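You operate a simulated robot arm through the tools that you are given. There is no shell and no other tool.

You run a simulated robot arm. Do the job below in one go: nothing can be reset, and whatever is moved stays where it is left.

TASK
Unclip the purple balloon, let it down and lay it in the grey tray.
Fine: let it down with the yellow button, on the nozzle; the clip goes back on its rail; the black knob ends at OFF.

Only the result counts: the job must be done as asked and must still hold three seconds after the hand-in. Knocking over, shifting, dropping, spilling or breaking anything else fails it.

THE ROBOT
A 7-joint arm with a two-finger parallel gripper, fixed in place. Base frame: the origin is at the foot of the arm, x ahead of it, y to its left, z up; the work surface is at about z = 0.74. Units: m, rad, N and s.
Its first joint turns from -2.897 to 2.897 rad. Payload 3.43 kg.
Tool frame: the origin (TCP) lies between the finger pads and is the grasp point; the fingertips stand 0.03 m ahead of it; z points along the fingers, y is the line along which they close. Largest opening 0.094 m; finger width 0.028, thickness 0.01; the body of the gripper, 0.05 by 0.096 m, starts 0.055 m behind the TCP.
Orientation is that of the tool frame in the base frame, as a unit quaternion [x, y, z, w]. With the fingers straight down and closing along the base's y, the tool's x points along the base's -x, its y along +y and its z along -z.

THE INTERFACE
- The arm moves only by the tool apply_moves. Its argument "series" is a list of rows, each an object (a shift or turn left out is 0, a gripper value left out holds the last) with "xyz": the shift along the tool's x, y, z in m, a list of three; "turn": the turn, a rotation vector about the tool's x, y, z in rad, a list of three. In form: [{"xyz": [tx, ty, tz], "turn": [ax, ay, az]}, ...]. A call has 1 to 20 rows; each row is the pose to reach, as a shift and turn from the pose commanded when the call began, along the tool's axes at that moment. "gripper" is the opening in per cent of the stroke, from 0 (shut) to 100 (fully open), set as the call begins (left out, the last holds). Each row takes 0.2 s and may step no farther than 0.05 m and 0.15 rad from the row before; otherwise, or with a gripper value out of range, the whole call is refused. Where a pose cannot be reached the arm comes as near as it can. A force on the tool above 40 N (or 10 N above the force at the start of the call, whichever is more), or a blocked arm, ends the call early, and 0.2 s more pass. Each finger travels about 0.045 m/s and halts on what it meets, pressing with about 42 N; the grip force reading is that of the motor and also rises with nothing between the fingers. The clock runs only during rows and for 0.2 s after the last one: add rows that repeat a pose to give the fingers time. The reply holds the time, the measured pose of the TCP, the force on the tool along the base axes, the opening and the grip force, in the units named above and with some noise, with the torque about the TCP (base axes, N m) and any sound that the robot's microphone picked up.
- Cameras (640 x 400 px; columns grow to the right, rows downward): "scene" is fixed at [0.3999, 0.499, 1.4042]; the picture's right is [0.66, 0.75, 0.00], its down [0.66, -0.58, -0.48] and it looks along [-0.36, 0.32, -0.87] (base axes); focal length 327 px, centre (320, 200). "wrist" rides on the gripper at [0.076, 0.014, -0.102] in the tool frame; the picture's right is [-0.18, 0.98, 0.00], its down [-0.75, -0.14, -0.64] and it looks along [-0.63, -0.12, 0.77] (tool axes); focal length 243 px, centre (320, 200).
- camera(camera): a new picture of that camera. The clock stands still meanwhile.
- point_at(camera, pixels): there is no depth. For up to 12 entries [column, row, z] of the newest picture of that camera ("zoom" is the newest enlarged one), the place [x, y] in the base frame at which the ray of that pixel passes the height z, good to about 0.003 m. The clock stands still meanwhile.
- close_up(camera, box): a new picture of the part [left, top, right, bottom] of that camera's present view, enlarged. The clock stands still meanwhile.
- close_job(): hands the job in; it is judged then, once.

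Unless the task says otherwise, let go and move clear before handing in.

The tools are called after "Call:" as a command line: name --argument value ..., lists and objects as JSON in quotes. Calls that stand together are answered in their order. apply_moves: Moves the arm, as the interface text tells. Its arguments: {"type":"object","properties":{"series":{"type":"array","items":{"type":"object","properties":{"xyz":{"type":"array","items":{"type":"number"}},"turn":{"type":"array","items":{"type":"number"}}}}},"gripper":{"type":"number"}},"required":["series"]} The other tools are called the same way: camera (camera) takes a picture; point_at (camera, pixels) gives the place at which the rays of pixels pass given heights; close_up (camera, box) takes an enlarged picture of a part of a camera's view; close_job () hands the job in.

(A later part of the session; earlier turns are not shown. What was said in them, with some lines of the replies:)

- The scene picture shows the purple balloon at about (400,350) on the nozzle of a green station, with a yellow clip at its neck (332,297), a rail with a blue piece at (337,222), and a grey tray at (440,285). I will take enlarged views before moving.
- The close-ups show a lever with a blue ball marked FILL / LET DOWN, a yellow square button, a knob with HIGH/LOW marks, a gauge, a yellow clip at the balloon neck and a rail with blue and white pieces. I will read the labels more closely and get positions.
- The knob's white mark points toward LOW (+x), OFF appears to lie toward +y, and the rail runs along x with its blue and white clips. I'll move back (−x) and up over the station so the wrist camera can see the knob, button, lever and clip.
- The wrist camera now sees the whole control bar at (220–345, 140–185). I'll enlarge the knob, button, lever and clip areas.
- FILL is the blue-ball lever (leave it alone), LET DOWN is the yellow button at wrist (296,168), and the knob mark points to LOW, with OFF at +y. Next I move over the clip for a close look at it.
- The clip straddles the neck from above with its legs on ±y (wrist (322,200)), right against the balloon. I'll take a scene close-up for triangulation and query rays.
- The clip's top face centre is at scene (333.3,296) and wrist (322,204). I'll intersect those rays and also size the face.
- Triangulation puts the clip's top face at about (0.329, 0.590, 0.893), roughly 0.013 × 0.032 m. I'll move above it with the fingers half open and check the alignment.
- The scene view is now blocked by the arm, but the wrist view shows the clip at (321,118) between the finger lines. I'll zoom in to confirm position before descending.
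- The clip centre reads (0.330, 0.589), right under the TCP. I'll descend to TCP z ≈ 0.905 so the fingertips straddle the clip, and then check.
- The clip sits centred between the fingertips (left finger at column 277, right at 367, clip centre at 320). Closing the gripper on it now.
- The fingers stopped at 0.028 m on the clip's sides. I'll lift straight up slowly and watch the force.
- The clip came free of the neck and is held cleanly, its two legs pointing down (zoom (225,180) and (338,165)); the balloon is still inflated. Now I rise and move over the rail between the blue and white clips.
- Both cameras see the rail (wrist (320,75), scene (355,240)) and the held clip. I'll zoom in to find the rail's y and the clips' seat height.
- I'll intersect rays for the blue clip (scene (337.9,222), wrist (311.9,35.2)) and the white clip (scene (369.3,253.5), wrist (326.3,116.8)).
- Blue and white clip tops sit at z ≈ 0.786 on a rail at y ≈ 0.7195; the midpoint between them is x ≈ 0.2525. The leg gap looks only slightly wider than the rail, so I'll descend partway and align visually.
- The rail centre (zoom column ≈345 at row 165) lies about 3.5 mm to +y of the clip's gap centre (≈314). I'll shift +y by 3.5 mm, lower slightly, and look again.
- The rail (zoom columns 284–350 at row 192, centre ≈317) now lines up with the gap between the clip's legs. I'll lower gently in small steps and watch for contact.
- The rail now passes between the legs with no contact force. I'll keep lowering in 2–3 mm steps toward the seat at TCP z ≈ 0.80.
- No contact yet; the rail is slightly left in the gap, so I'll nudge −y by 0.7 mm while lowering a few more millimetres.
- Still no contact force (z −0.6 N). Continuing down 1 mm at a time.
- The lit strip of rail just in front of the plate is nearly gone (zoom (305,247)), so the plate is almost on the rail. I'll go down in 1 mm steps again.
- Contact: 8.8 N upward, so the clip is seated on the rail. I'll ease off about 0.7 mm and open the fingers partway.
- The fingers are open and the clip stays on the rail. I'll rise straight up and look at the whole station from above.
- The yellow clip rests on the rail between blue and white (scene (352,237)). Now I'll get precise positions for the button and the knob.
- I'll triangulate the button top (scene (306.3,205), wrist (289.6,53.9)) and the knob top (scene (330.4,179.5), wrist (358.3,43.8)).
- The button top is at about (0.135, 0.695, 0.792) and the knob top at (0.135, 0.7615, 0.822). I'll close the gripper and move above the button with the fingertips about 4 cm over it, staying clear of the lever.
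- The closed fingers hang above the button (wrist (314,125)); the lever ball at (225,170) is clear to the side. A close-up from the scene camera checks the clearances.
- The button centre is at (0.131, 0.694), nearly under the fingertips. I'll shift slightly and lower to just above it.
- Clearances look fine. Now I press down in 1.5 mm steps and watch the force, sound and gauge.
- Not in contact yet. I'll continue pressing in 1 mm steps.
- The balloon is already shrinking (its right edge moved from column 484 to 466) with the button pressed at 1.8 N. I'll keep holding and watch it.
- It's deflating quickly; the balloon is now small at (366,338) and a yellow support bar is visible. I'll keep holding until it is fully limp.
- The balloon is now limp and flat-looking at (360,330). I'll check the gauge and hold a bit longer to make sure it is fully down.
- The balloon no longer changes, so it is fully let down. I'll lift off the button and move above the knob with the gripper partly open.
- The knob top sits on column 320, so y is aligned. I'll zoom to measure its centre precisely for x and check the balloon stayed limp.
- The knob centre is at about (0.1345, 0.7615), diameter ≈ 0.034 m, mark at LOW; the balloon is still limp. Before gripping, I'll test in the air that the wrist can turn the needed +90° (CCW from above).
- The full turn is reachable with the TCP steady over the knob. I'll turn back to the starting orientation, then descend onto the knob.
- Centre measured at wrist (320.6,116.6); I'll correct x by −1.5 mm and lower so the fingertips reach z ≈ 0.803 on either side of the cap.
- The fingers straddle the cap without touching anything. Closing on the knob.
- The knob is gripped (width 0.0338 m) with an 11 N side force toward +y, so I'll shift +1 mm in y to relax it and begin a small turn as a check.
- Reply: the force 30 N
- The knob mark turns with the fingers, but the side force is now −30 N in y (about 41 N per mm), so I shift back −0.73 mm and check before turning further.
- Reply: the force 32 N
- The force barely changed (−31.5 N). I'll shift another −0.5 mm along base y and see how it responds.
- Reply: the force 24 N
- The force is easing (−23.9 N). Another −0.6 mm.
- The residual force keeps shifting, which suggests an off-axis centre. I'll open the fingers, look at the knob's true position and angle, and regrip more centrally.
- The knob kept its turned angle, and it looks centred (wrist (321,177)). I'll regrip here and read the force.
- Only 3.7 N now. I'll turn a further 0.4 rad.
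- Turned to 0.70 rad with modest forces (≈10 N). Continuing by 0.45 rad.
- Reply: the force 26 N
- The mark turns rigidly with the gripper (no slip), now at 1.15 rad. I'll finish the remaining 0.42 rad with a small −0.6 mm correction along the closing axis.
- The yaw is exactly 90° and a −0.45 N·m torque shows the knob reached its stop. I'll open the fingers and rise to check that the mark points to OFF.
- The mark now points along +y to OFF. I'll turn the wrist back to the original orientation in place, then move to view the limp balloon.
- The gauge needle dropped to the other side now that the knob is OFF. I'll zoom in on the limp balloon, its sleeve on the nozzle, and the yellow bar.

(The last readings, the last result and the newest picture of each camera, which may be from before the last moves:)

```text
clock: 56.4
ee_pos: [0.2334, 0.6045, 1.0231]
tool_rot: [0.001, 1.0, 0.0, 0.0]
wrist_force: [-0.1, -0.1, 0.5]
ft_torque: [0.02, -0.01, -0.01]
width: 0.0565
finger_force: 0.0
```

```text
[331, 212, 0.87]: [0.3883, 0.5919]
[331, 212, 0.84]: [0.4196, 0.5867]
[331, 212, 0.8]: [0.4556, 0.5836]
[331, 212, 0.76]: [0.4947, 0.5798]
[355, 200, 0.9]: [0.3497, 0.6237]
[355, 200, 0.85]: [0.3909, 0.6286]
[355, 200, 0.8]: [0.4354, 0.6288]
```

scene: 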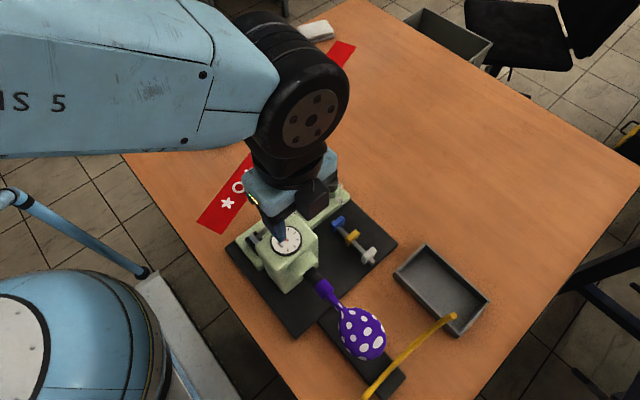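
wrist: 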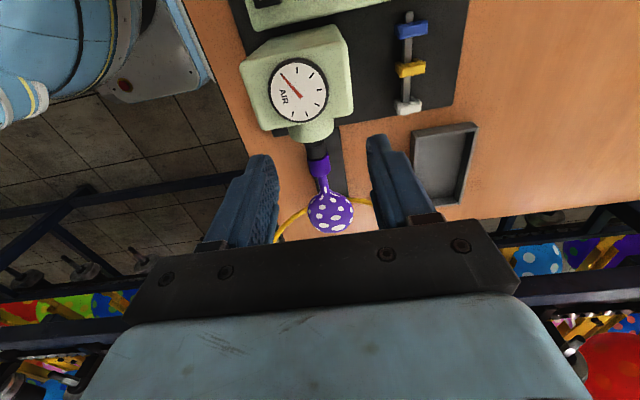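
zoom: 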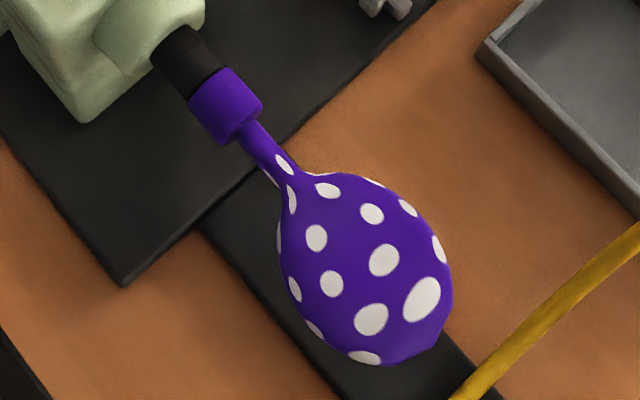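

The limp body is around (0.391, 0.590, 0.868), still in line with the nozzle, with the sleeve on the nozzle tip. I'll triangulate the sleeve (wrist (319,166), scene (324.5,289)) and nozzle.

Call:
point_at --camera "scene" --pixels '[[324.5, 288.9, 0.87], [324.5, 288.9, 0.88], [324.5, 288.9, 0.89], [324.5, 288.9, 0.9]]'

Call:
point_at --camera "wrist" --pixels '[[319, 166.3, 0.87], [319, 166.3, 0.88], [319, 166.3, 0.89], [319, 166.3, 0.9], [308, 162, 0.875], [330, 160, 0.875], [318, 153, 0.885], [322, 177, 0.885]]'

Call:
close_up --camera "wrist" --box '[290, 130, 354, 190]'

Call:
close_up --camera "scene" --box '[296, 265, 360, 305]'

```text
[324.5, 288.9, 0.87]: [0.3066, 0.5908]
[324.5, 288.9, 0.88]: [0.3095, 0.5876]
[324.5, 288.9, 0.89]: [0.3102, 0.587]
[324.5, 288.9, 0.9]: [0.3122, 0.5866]
```

```text
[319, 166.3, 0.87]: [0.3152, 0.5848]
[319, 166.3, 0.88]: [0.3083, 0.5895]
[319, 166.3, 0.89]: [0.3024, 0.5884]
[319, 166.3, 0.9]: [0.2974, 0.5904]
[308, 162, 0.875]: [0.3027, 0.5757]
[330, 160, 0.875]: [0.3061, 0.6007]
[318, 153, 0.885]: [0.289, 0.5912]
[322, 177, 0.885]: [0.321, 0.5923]
```

```text
6.67 times, centred on (322, 160) of wrist
```

zoom: 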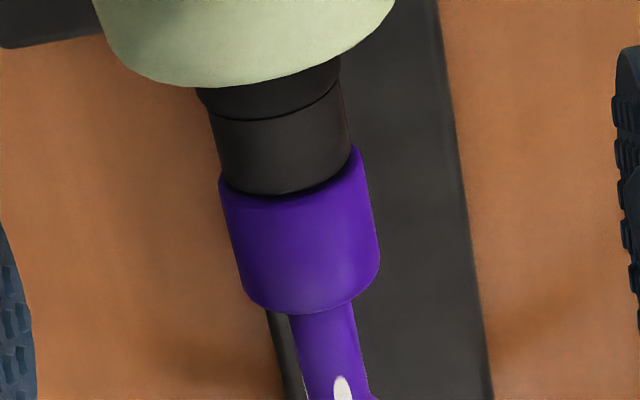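

```text
10.00 times, centred on (328, 285) of scene
```

zoom: 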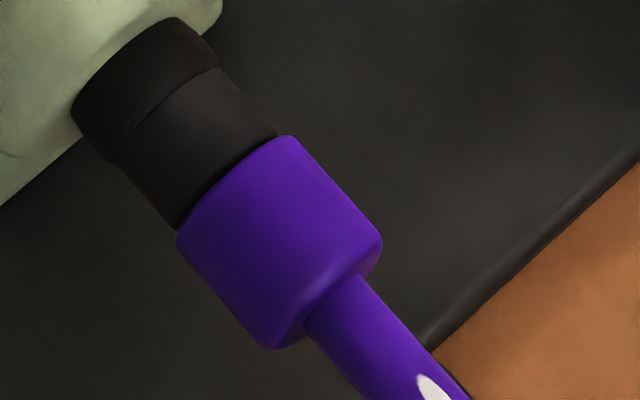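

The sleeve is about 0.025 m in diameter with its axis near (x 0.307, y 0.589, z 0.870). Before going down there I need the gauge housing's height so the wrist camera box clears it.

Call:
point_at --camera "wrist" --pixels '[[298, 93, 0.88], [298, 93, 0.9], [298, 93, 0.92], [340, 27, 0.88], [340, 27, 0.9], [340, 27, 0.92], [352, 78, 0.88], [352, 78, 0.9], [352, 78, 0.92]]'

Call:
point_at --camera "scene" --pixels '[[286.5, 240, 0.88], [286.5, 240, 0.9], [286.5, 240, 0.92], [306, 203.6, 0.84], [306, 203.6, 0.86], [306, 203.6, 0.88], [306, 203.6, 0.9], [319, 230, 0.86], [319, 230, 0.88], [319, 230, 0.9]]'

Call:
close_up --camera "wrist" --box '[220, 0, 380, 150]'

Call:
close_up --camera "scene" --box '[230, 190, 340, 300]'

```text
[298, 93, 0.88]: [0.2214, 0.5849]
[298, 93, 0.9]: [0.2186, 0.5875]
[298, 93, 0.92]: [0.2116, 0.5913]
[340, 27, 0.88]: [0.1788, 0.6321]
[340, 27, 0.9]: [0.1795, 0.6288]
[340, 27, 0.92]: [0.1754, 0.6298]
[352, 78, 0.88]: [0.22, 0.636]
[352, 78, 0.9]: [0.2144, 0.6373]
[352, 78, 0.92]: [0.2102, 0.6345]
```

```text
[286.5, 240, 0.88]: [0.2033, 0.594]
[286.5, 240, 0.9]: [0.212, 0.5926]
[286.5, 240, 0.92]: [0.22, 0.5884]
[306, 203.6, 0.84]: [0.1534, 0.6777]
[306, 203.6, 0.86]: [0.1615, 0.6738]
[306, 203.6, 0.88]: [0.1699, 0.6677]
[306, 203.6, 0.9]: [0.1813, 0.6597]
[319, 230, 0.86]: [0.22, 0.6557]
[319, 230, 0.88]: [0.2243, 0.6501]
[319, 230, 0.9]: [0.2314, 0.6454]
```

```text
2.67 times, centred on (300, 75) of wrist
```

zoom: 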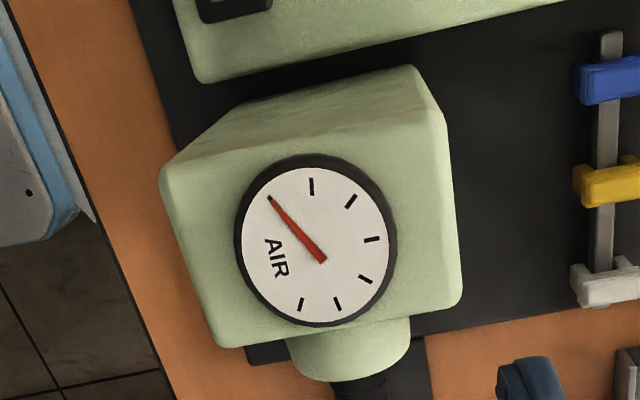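

```text
3.64 times, centred on (285, 245) of scene
```

zoom: 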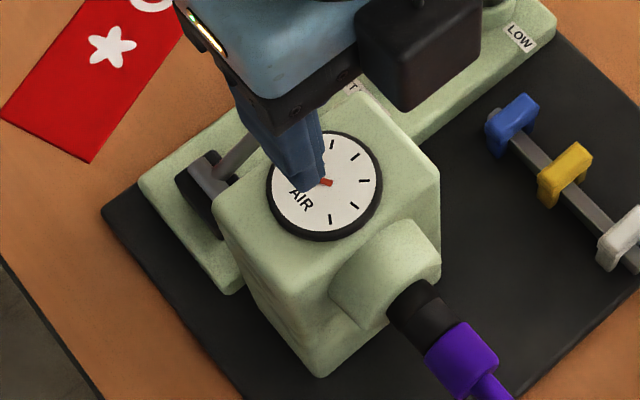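

The housing top is at z ≈ 0.91, so the camera box (bottom ≈ 0.95 or higher) will clear it. I'll move above the sleeve at (0.309, 0.590) and go down partway to check alignment.

Call:
apply_moves --series '[{"xyz": [-0.03, -0.005, 0]}, {"xyz": [-0.06, -0.011, 0]}, {"xyz": [-0.0756, -0.0145, 0]}, {"xyz": [-0.0756, -0.0145, 0.03]}, {"xyz": [-0.0756, -0.0145, 0.06]}, {"xyz": [-0.0756, -0.0145, 0.08]}, {"xyz": [-0.0756, -0.0145, 0.08]}]'

Call:
camera --camera "wrist"

Call:
close_up --camera "wrist" --box '[250, 60, 390, 200]'

```text
clock: 58.0
ee_pos: [0.3091, 0.5894, 0.9412]
tool_rot: [0.001, 1.0, 0.0, 0.0]
wrist_force: [0.1, 0.9, 0.0]
ft_torque: [0.0, 0.0, 0.01]
width: 0.0566
finger_force: 0.0
```

```text
taken
```

wrist: 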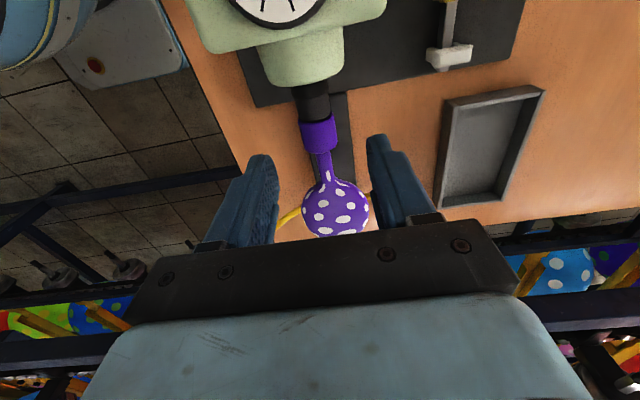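

```text
2.86 times, centred on (320, 130) of wrist
```

zoom: 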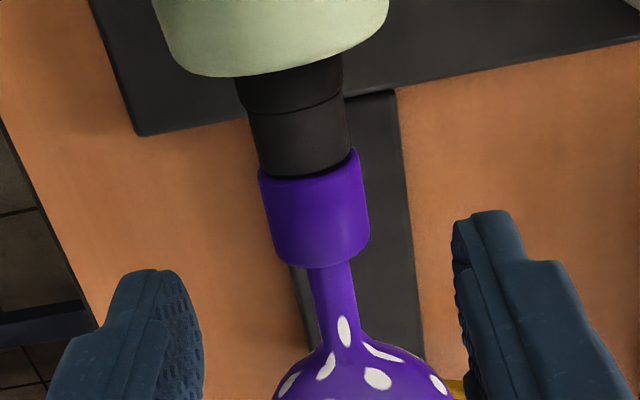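

The sleeve (wrist (319,136)) is centred between the fingers, its middle at x ≈ 0.307. I'll lower to TCP z ≈ 0.886 so the fingertips reach the sleeve's bottom.

Call:
apply_moves --series '[{"xyz": [0, -0.0003, 0.015]}, {"xyz": [0, -0.0003, 0.03]}, {"xyz": [0, -0.0003, 0.045]}, {"xyz": [0, -0.0003, 0.055]}, {"xyz": [0, -0.0003, 0.055]}]'

Call:
camera --camera "wrist"

Call:
close_up --camera "wrist" --box '[250, 90, 390, 220]'

```text
clock: 59.2
ee_pos: [0.3084, 0.5911, 0.888]
tool_rot: [0.001, 1.0, 0.001, 0.0]
wrist_force: [-0.3, -0.5, 0.6]
ft_torque: [0.01, 0.02, -0.01]
width: 0.0562
finger_force: 0.1
```

```text
taken
```

wrist: 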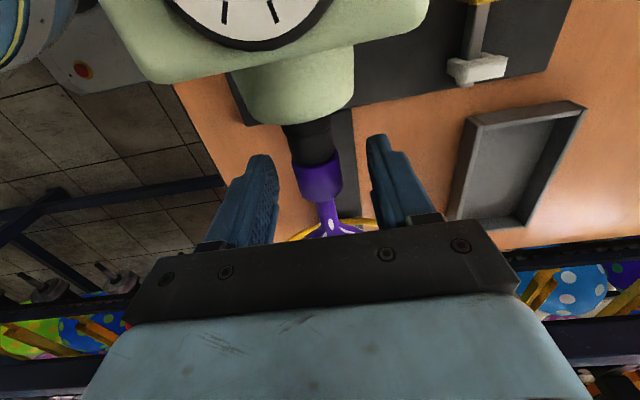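

```text
3.08 times, centred on (320, 155) of wrist
```

zoom: 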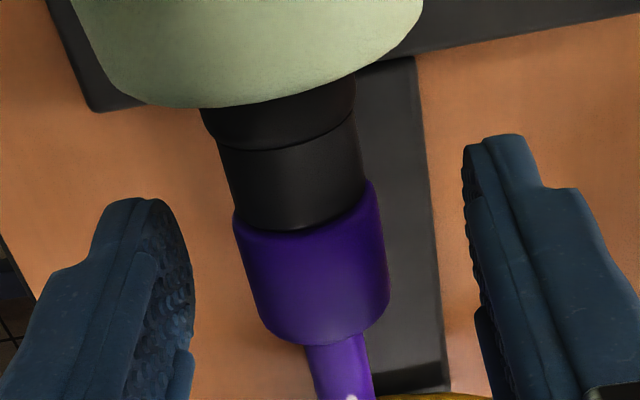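

The fingers straddle the sleeve well. Closing on it now.

Call:
apply_moves --series '[{"xyz": [0, 0, 0]}, {"xyz": [0, 0, 0]}, {"xyz": [0, 0, 0]}, {"xyz": [0, 0, 0]}, {"xyz": [0, 0, 0]}]' --gripper 0

Call:
close_up --camera "wrist" --box '[250, 90, 390, 220]'

```text
clock: 60.4
ee_pos: [0.3084, 0.5912, 0.8878]
tool_rot: [0.001, 1.0, 0.0, -0.001]
wrist_force: [-1.3, -6.3, -0.7]
ft_torque: [-0.1, -0.03, 0.06]
width: 0.0246
finger_force: 13.8
```

```text
3.08 times, centred on (320, 155) of wrist
```

zoom: 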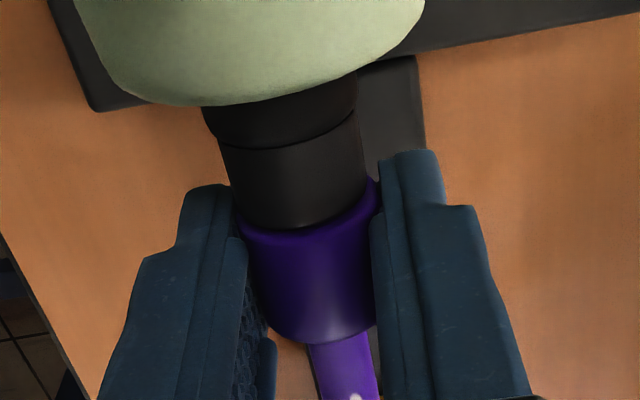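

Gripped at 0.0246 m. I'll pull straight off along +x in small steps and watch the force.

Call:
apply_moves --series '[{"xyz": [-0.002, 0, 0]}, {"xyz": [-0.004, 0, 0]}, {"xyz": [-0.006, 0, 0]}, {"xyz": [-0.009, 0, 0]}, {"xyz": [-0.012, 0, 0]}, {"xyz": [-0.012, 0, 0]}]'

Call:
camera --camera "wrist"

Call:
close_up --camera "wrist" --box '[250, 90, 390, 220]'

```text
clock: 61.8
ee_pos: [0.3209, 0.5912, 0.8879]
tool_rot: [0.001, 1.0, 0.0, 0.0]
wrist_force: [-0.3, 0.6, -0.3]
ft_torque: [0.01, 0.0, 0.01]
width: 0.0244
finger_force: 13.8
```

```text
taken
```

wrist: 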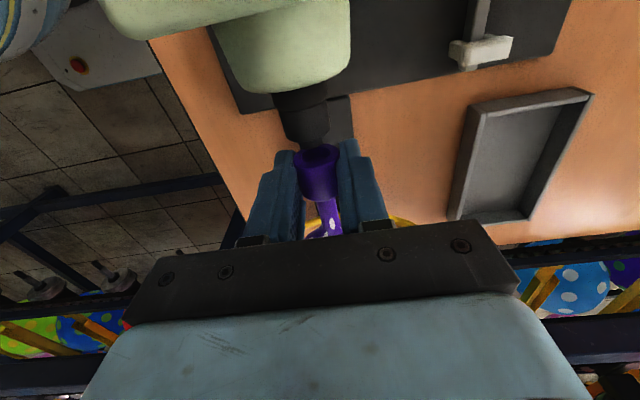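

```text
3.08 times, centred on (320, 155) of wrist
```

zoom: 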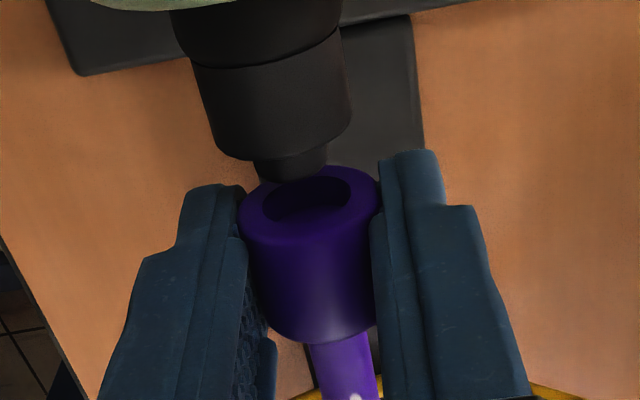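

The sleeve has come off: its open end and the bare nozzle tip are visible at zoom (315,180). I'll pull a further 2.5 cm away and lift clear of the yellow cradle arms.

Call:
apply_moves --series '[{"xyz": [-0.008, 0, 0]}, {"xyz": [-0.018, 0, 0]}, {"xyz": [-0.025, 0, 0]}, {"xyz": [-0.025, 0, -0.02]}, {"xyz": [-0.025, 0, -0.05]}, {"xyz": [-0.025, 0, -0.09]}, {"xyz": [-0.025, 0, -0.13]}, {"xyz": [-0.025, 0, -0.16]}, {"xyz": [-0.025, 0, -0.16]}]'

Call:
camera --camera "wrist"

Call:
camera --camera "scene"

```text
clock: 63.8
ee_pos: [0.3455, 0.5919, 1.0495]
tool_rot: [0.001, 1.0, 0.0, 0.0]
wrist_force: [-1.0, 0.9, -0.9]
ft_torque: [0.0, 0.02, 0.04]
width: 0.0244
finger_force: 14.5
```

```text
taken
```

wrist: 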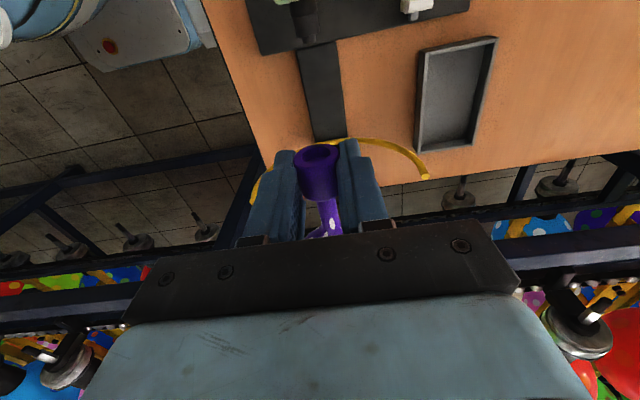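

```text
taken
```

scene: 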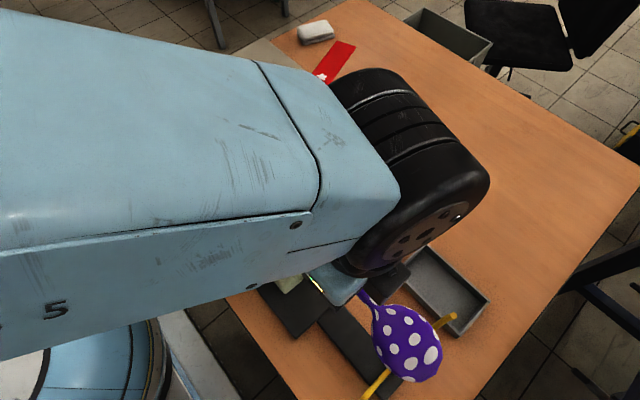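

The balloon is free and held by its sleeve, staying roughly horizontal along +x. Now I'll measure the tray precisely from both cameras.

Call:
close_up --camera "scene" --box '[380, 230, 500, 345]'

Call:
close_up --camera "wrist" --box '[400, 20, 520, 170]'

Call:
close_up --camera "scene" --box '[330, 270, 470, 400]'

```text
3.48 times, centred on (440, 288) of scene
```

zoom: 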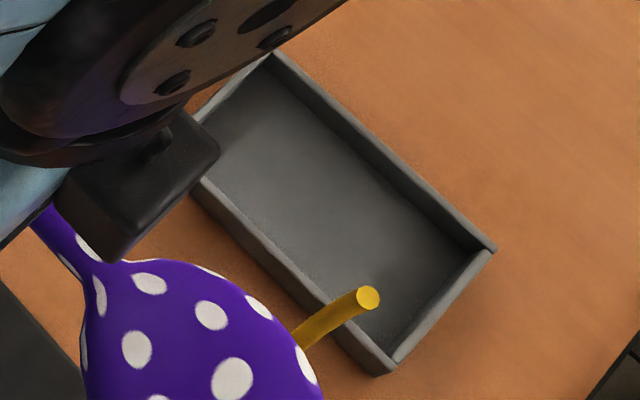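

```text
2.67 times, centred on (460, 95) of wrist
```

zoom: 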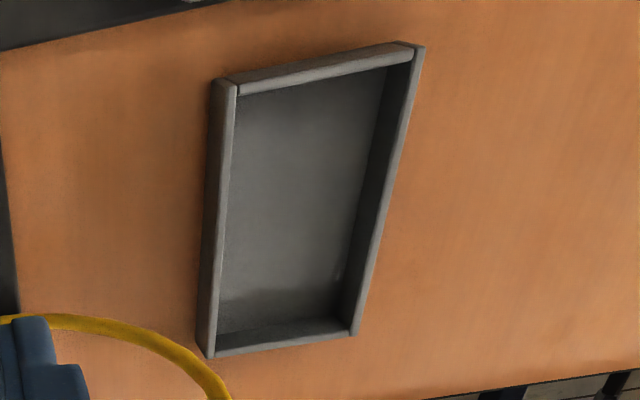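

```text
3.08 times, centred on (400, 335) of scene
```

zoom: 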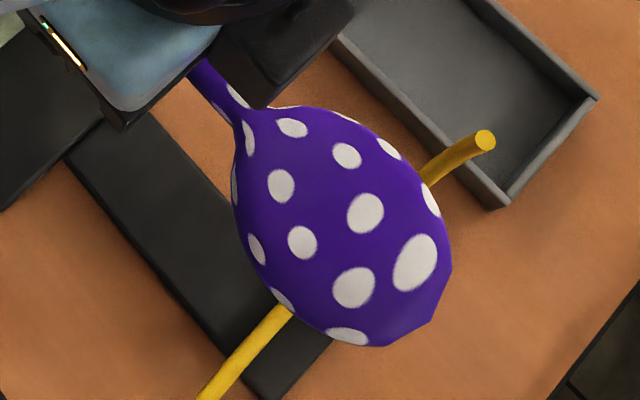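

I'll compare tray rim corners from both cameras to get rim height and outline.

Call:
point_at --camera "wrist" --pixels '[[499.3, 37.3, 0.76], [499.3, 37.3, 0.77], [499.3, 37.3, 0.78], [473.1, 145.6, 0.76], [473.1, 145.6, 0.77], [473.1, 145.6, 0.78], [418, 154.2, 0.76], [418, 154.2, 0.77], [418, 154.2, 0.78], [420.3, 50.4, 0.76], [420.3, 50.4, 0.77], [420.3, 50.4, 0.78]]'

Call:
point_at --camera "scene" --pixels '[[427.1, 245.5, 0.76], [427.1, 245.5, 0.77], [427.1, 245.5, 0.78], [490.9, 301.5, 0.76], [490.9, 301.5, 0.77], [490.9, 301.5, 0.78], [460.7, 334, 0.76], [460.7, 334, 0.77], [460.7, 334, 0.78]]'

```text
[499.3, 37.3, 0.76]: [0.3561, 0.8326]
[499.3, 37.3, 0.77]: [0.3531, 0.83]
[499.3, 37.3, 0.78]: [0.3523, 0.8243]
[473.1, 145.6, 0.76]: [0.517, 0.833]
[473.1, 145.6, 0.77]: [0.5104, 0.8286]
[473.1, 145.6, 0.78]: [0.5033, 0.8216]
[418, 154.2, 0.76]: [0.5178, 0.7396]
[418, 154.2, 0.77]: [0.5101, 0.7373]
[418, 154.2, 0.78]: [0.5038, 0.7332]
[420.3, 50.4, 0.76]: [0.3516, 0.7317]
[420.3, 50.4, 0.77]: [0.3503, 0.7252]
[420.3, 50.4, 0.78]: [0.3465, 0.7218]
```

```text
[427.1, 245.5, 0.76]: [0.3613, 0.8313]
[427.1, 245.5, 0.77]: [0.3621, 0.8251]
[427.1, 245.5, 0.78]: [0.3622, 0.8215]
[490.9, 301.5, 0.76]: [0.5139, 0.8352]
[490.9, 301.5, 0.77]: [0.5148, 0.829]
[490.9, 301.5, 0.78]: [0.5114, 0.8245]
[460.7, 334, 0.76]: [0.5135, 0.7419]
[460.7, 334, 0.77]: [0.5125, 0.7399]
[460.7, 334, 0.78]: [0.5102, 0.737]
```

The tray's rim is at z ≈ 0.766 with outer footprint about x 0.355–0.513, y 0.731–0.831, so its centre is (0.434, 0.781). The balloon is about 0.144 m long, so I'll carry it over with the sleeve at x ≈ 0.377, y ≈ 0.781, staying high.

Call:
apply_moves --series '[{"xyz": [-0.006, 0.038, 0]}, {"xyz": [-0.013, 0.078, 0]}, {"xyz": [-0.02, 0.118, 0]}, {"xyz": [-0.026, 0.158, 0]}, {"xyz": [-0.0315, 0.189, 0]}, {"xyz": [-0.0315, 0.189, 0.04]}, {"xyz": [-0.0315, 0.189, 0.08]}, {"xyz": [-0.0315, 0.189, 0.12]}, {"xyz": [-0.0315, 0.189, 0.12]}]'

Call:
camera --camera "wrist"

Call:
camera --camera "scene"

```text
clock: 65.8
ee_pos: [0.379, 0.7791, 0.9281]
tool_rot: [0.0, 1.0, 0.0, 0.0]
wrist_force: [-0.1, -0.1, -0.3]
ft_torque: [0.0, -0.02, -0.03]
width: 0.0245
finger_force: 14.0
```

```text
taken
```

wrist: 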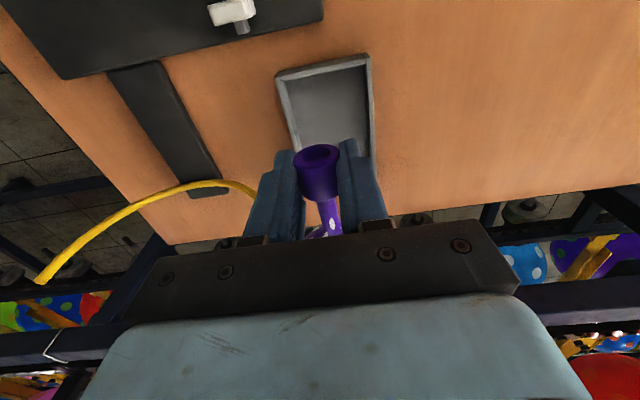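

```text
taken
```

scene: 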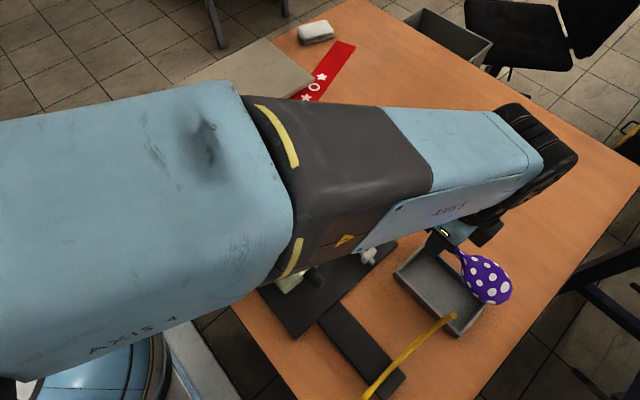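

The balloon hangs above the tray (scene (485,275)) and the wrist camera sees the tray's −x end at (322,65). I'll zoom in to check centring.

Call:
close_up --camera "wrist" --box '[260, 40, 390, 160]'

Call:
close_up --camera "scene" --box '[380, 210, 540, 345]'

Call:
point_at --camera "wrist" --pixels '[[276, 72, 0.766], [370, 54, 0.766], [374, 120, 0.766], [296, 140, 0.766]]'

```text
3.33 times, centred on (325, 100) of wrist
```

zoom: 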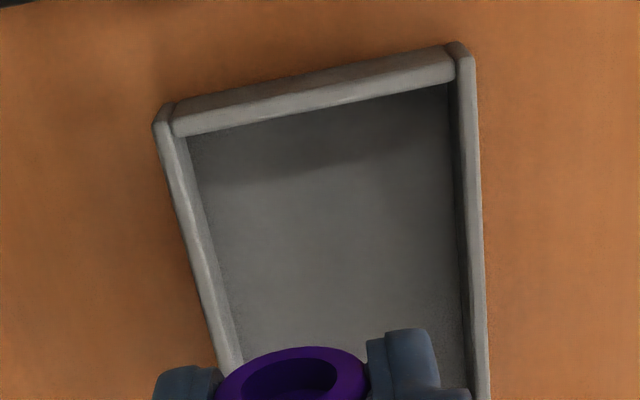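

```text
2.96 times, centred on (460, 278) of scene
```

zoom: 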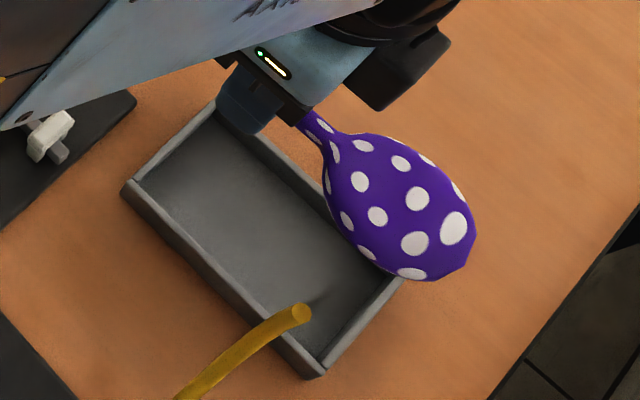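

```text
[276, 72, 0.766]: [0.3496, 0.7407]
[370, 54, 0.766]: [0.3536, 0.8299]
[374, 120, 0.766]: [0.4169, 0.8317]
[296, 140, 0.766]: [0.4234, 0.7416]
```

I'll query the rim edges near column 320 and the side walls to centre the balloon precisely.

Call:
point_at --camera "wrist" --pixels '[[320, 62.8, 0.766], [320, 72.7, 0.766], [288.7, 117.5, 0.766], [292, 117.5, 0.766], [372.1, 117.5, 0.766], [367.3, 117.5, 0.766]]'

Call:
point_at --camera "scene" --pixels '[[434.6, 301, 0.745], [510, 290, 0.91], [503, 302, 0.91], [490.9, 301.5, 0.766], [460.7, 334, 0.766]]'

```text
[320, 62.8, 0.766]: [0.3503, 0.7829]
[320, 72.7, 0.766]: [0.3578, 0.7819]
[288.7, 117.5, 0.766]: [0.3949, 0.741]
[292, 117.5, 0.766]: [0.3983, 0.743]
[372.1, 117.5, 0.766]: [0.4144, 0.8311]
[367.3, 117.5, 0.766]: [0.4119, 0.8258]
```

```text
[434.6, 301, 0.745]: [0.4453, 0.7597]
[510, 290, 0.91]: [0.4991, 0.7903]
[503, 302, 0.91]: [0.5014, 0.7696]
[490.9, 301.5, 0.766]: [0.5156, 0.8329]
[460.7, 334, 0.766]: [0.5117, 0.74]
```

The inner tray spans x ≈ 0.360–0.508, y ≈ 0.742–0.826, and the balloon spans x ≈ 0.364–0.504 here, so x is right and I need +3 mm in y. Descending to just above the rim.

Call:
apply_moves --series '[{"xyz": [0, 0.003, 0.03]}, {"xyz": [0, 0.003, 0.06]}, {"xyz": [0, 0.003, 0.085]}, {"xyz": [0, 0.003, 0.105]}, {"xyz": [0, 0.003, 0.118]}, {"xyz": [0, 0.003, 0.118]}]'

Call:
camera --camera "wrist"

Call:
close_up --camera "scene" --box '[380, 220, 520, 345]'

```text
clock: 67.2
ee_pos: [0.3776, 0.7825, 0.8083]
tool_rot: [0.0, 1.0, 0.0, 0.0]
wrist_force: [-0.4, 0.1, 0.2]
ft_torque: [0.01, 0.02, -0.03]
width: 0.0245
finger_force: 14.0
```

```text
taken
```

wrist: 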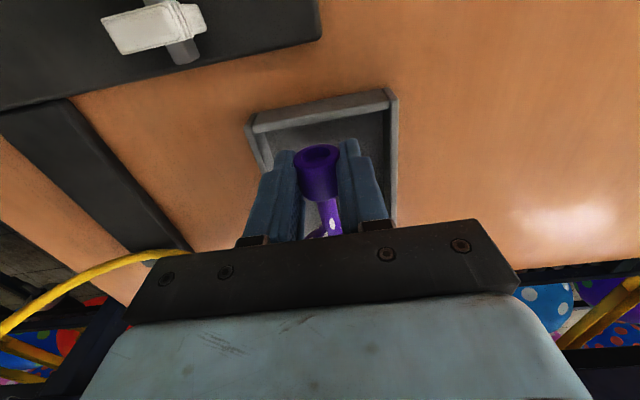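

```text
3.20 times, centred on (450, 282) of scene
```

zoom: 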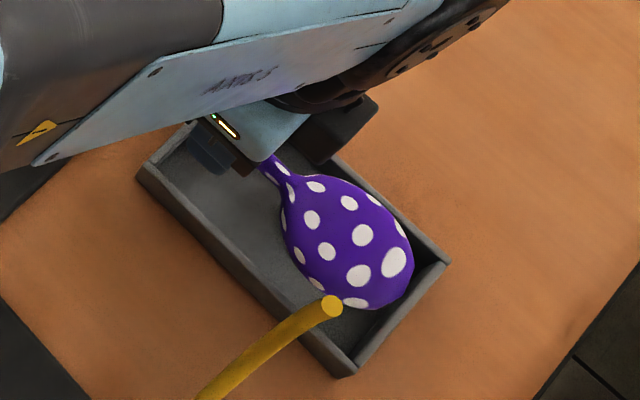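

The balloon is dropping into the tray outline with no contact. I'll lower in 3–4 mm steps and check.

Call:
apply_moves --series '[{"xyz": [0, 0, 0.004]}, {"xyz": [0, 0, 0.008]}, {"xyz": [0, 0, 0.012]}, {"xyz": [0, 0, 0.016]}, {"xyz": [0, 0, 0.016]}]'

Call:
close_up --camera "wrist" --box '[230, 70, 430, 240]'

Call:
close_up --camera "scene" --box '[380, 220, 520, 345]'

```text
clock: 68.4
ee_pos: [0.3781, 0.7824, 0.7941]
tool_rot: [0.0, 1.0, 0.0, 0.001]
wrist_force: [-0.1, 0.5, 0.1]
ft_torque: [-0.01, 0.03, 0.0]
width: 0.0246
finger_force: 14.3
```

```text
2.35 times, centred on (330, 155) of wrist
```

zoom: 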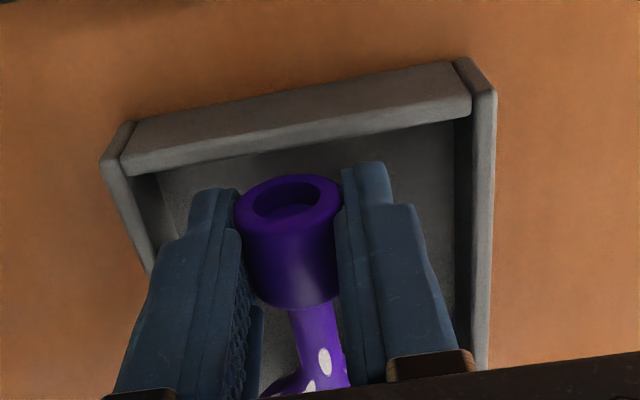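

```text
3.20 times, centred on (450, 282) of scene
```

zoom: 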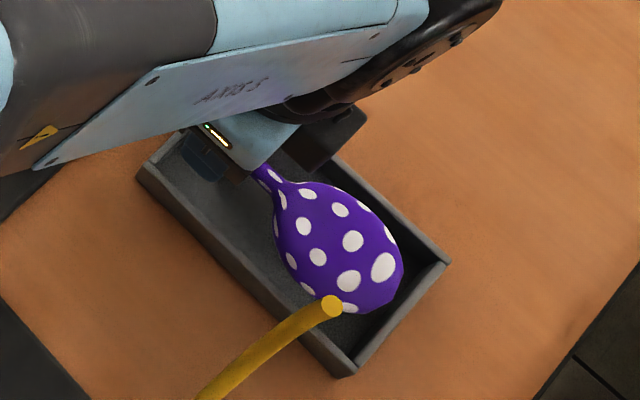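

Good clearance on all sides, still no contact. Continuing down slowly.

Call:
apply_moves --series '[{"xyz": [0, 0, 0.002]}, {"xyz": [0, 0, 0.004]}, {"xyz": [0, 0, 0.006]}, {"xyz": [0, 0, 0.008]}, {"xyz": [0, 0, 0.008]}]'

Call:
close_up --camera "wrist" --box '[230, 70, 430, 240]'

Call:
close_up --camera "scene" --box '[380, 220, 520, 345]'

```text
clock: 69.6
ee_pos: [0.3781, 0.7822, 0.7857]
tool_rot: [0.001, 1.0, 0.0, 0.0]
wrist_force: [-0.5, 0.0, -0.2]
ft_torque: [0.02, 0.01, 0.01]
width: 0.0244
finger_force: 14.1
```

```text
2.35 times, centred on (330, 155) of wrist
```

zoom: 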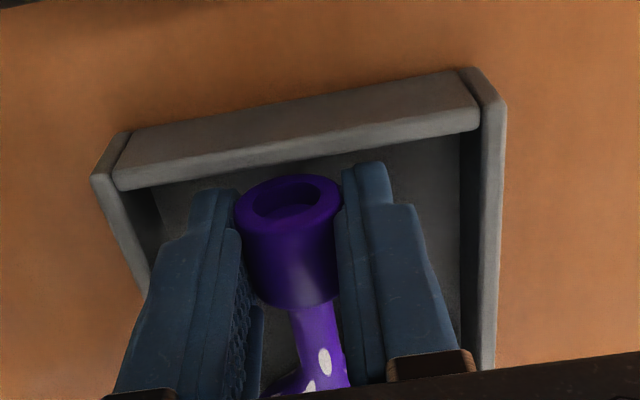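

```text
3.20 times, centred on (450, 282) of scene
```

zoom: 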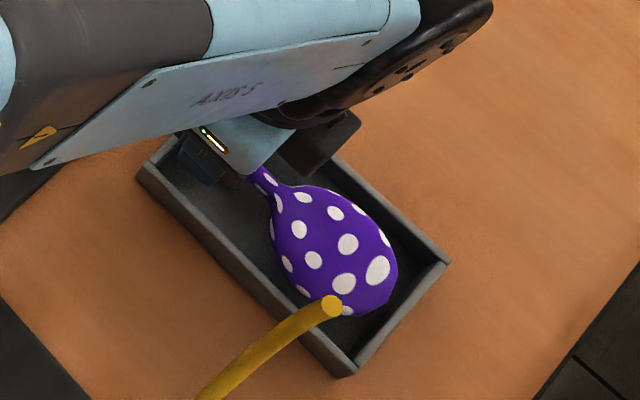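

Still no contact; the fingertips clear the −x wall by a few millimetres. Lowering 2 mm at a time until the balloon touches the floor.

Call:
apply_moves --series '[{"xyz": [0, 0, 0.0015]}, {"xyz": [0, 0, 0.003]}, {"xyz": [0, 0, 0.0045]}, {"xyz": [0, 0, 0.0045]}]'

Call:
close_up --camera "wrist" --box '[230, 70, 430, 240]'

```text
clock: 70.6
ee_pos: [0.3777, 0.7825, 0.7811]
tool_rot: [0.002, 1.0, 0.0, 0.0]
wrist_force: [1.2, -0.4, -1.5]
ft_torque: [0.01, 0.01, 0.01]
width: 0.0241
finger_force: 14.0
```

```text
2.35 times, centred on (330, 155) of wrist
```

zoom: 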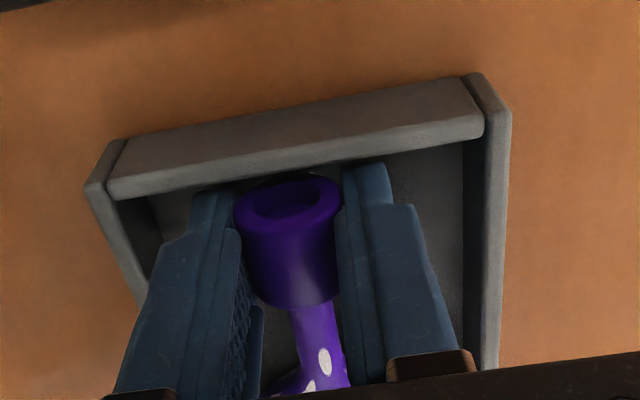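

Fingertips are at z ≈ 0.751, only a few millimetres above the floor. One more 2.5 mm in tiny steps.

Call:
apply_moves --series '[{"xyz": [0, 0, 0.001]}, {"xyz": [0, 0, 0.002]}, {"xyz": [0, 0, 0.0025]}, {"xyz": [0, 0, 0.0025]}]'

Call:
close_up --camera "scene" --box '[380, 220, 520, 345]'

```text
clock: 71.6
ee_pos: [0.3778, 0.7814, 0.7793]
tool_rot: [0.001, 1.0, 0.001, 0.0]
wrist_force: [-0.3, -0.1, -0.9]
ft_torque: [0.01, 0.01, -0.03]
width: 0.0243
finger_force: 14.1
```

```text
3.20 times, centred on (450, 282) of scene
```

zoom: 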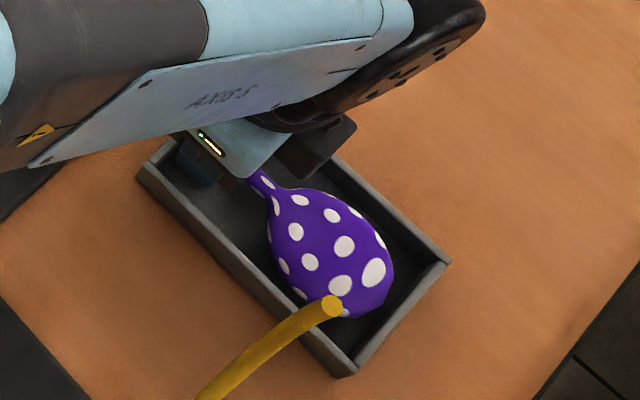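

The balloon lies inside the tray outline. I'll release it with a modest opening that stays inside the tray walls.

Call:
apply_moves --series '[{"xyz": [0, 0, 0]}, {"xyz": [0, 0, 0]}, {"xyz": [0, 0, 0]}, {"xyz": [0, 0, 0]}, {"xyz": [0, 0, 0]}]' --gripper 45

Call:
close_up --camera "wrist" --box '[230, 70, 430, 240]'

Call:
close_up --camera "scene" --box '[380, 220, 520, 345]'

```text
clock: 72.8
ee_pos: [0.3786, 0.7821, 0.7795]
tool_rot: [0.0, 1.0, 0.0, 0.001]
wrist_force: [-0.8, 0.0, 0.1]
ft_torque: [0.01, -0.01, -0.02]
width: 0.0422
finger_force: 0.0
```

```text
2.35 times, centred on (330, 155) of wrist
```

zoom: 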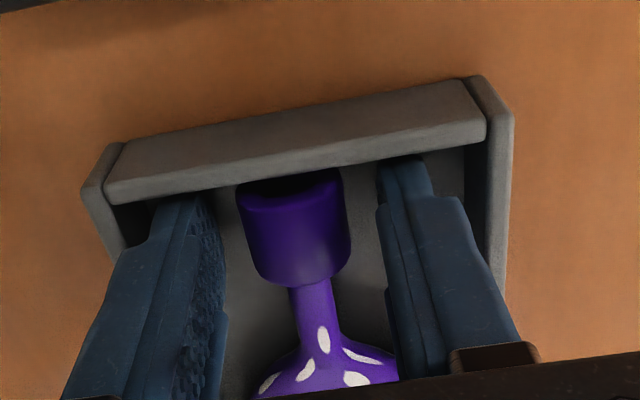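

```text
3.20 times, centred on (450, 282) of scene
```

zoom: 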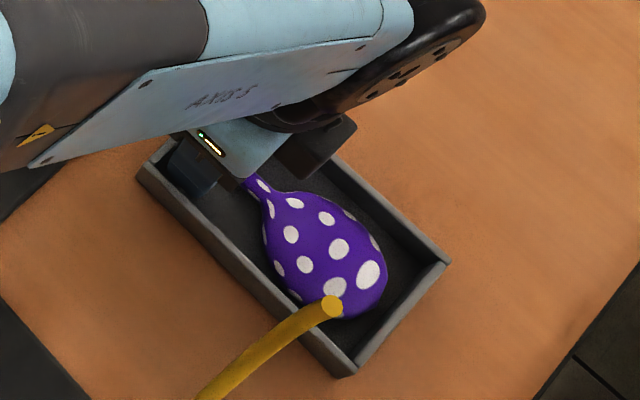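

Released: the sleeve settled onto the tray floor between the fingers. I'll rise straight up and clear.

Call:
apply_moves --series '[{"xyz": [0, 0, -0.01]}, {"xyz": [0, 0, -0.025]}, {"xyz": [0, 0, -0.05]}, {"xyz": [0, 0, -0.09]}, {"xyz": [0, 0, -0.13]}, {"xyz": [0, 0, -0.17]}, {"xyz": [0.03, 0, -0.2]}, {"xyz": [0.07, 0, -0.22]}, {"xyz": [0.11, 0, -0.22]}, {"xyz": [0.15, 0, -0.22]}, {"xyz": [0.15, 0, -0.22]}]'

Call:
camera --camera "wrist"

Call:
camera --camera "scene"

```text
clock: 75.2
ee_pos: [0.2275, 0.7819, 0.9984]
tool_rot: [0.0, 1.0, 0.0, 0.001]
wrist_force: [-0.4, 0.6, 0.3]
ft_torque: [-0.01, 0.01, -0.01]
width: 0.0423
finger_force: 0.0
```

```text
taken
```

wrist: 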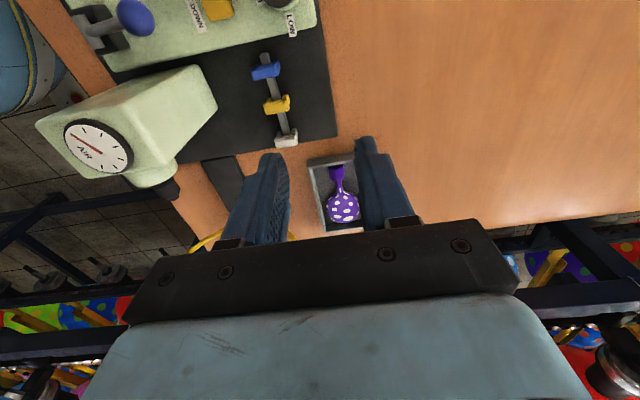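

```text
taken
```

scene: 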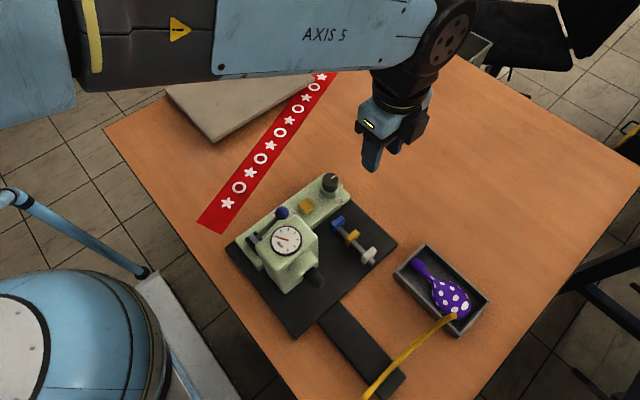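

The balloon lies in the tray (scene (442,288)), the clip is on the rail, and the arm is clear. A final set of close-ups to verify everything before handing in.

Call:
close_up --camera "scene" --box '[380, 230, 510, 345]'

Call:
close_up --camera "scene" --box '[230, 165, 410, 295]'

Call:
close_up --camera "scene" --box '[300, 160, 364, 200]'

Call:
close_up --camera "wrist" --box '[295, 140, 385, 240]'

```text
3.48 times, centred on (445, 288) of scene
```

zoom: 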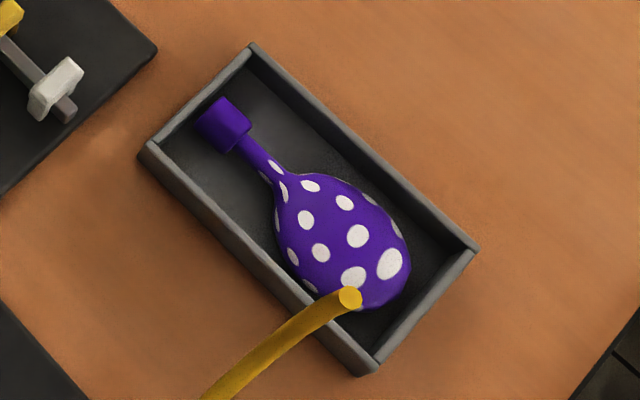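

```text
3.08 times, centred on (320, 230) of scene
```

zoom: 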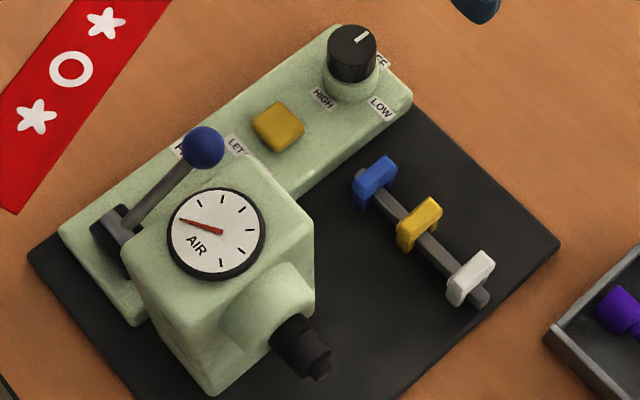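

```text
10.00 times, centred on (332, 180) of scene
```

zoom: 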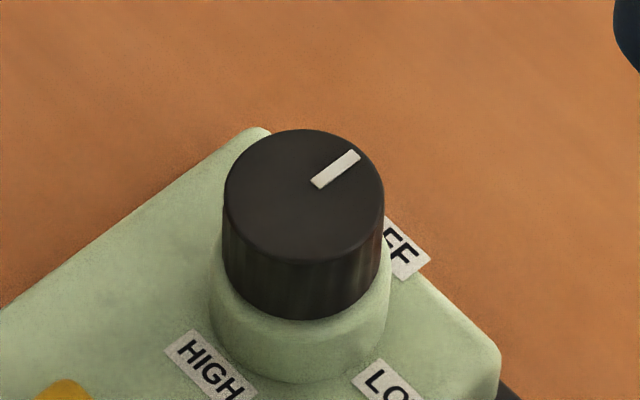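

```text
4.00 times, centred on (340, 190) of wrist
```

zoom: 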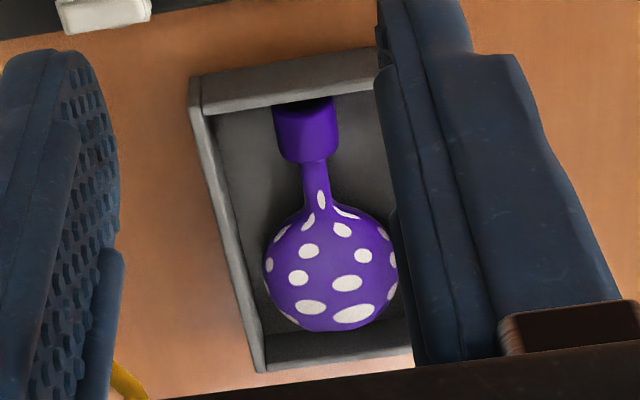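

The close-ups confirm everything: the balloon lies limp and fully inside the tray, and the yellow clip sits on the rail between the blue and white ones. The knob mark points to OFF with the gauge dropped, and the arm is clear, so I'm handing in.

Call:
close_job

```text
The job is handed in.
```

The final pictures show the purple balloon limp and fully inside the grey tray. I've handed the job in, but no verdict came back.

- **Clip:** I lifted it off the balloon neck and set it on its rail, between the blue and white clips.
- **Letting down:** I held the yellow LET DOWN button with the balloon still on the nozzle until it stopped shrinking. I didn't use the FILL lever.
- **Knob:** I turned it from LOW to OFF. It took one regrip partway through the turn. Its mark points to OFF and the air gauge needle has dropped.
- **Balloon:** I pulled its sleeve off the nozzle and carried it over the yellow cradle. I released it a few millimetres above the tray floor.

The gripper was open and the arm clear when I handed in. The final pictures show nothing else moved or knocked over.
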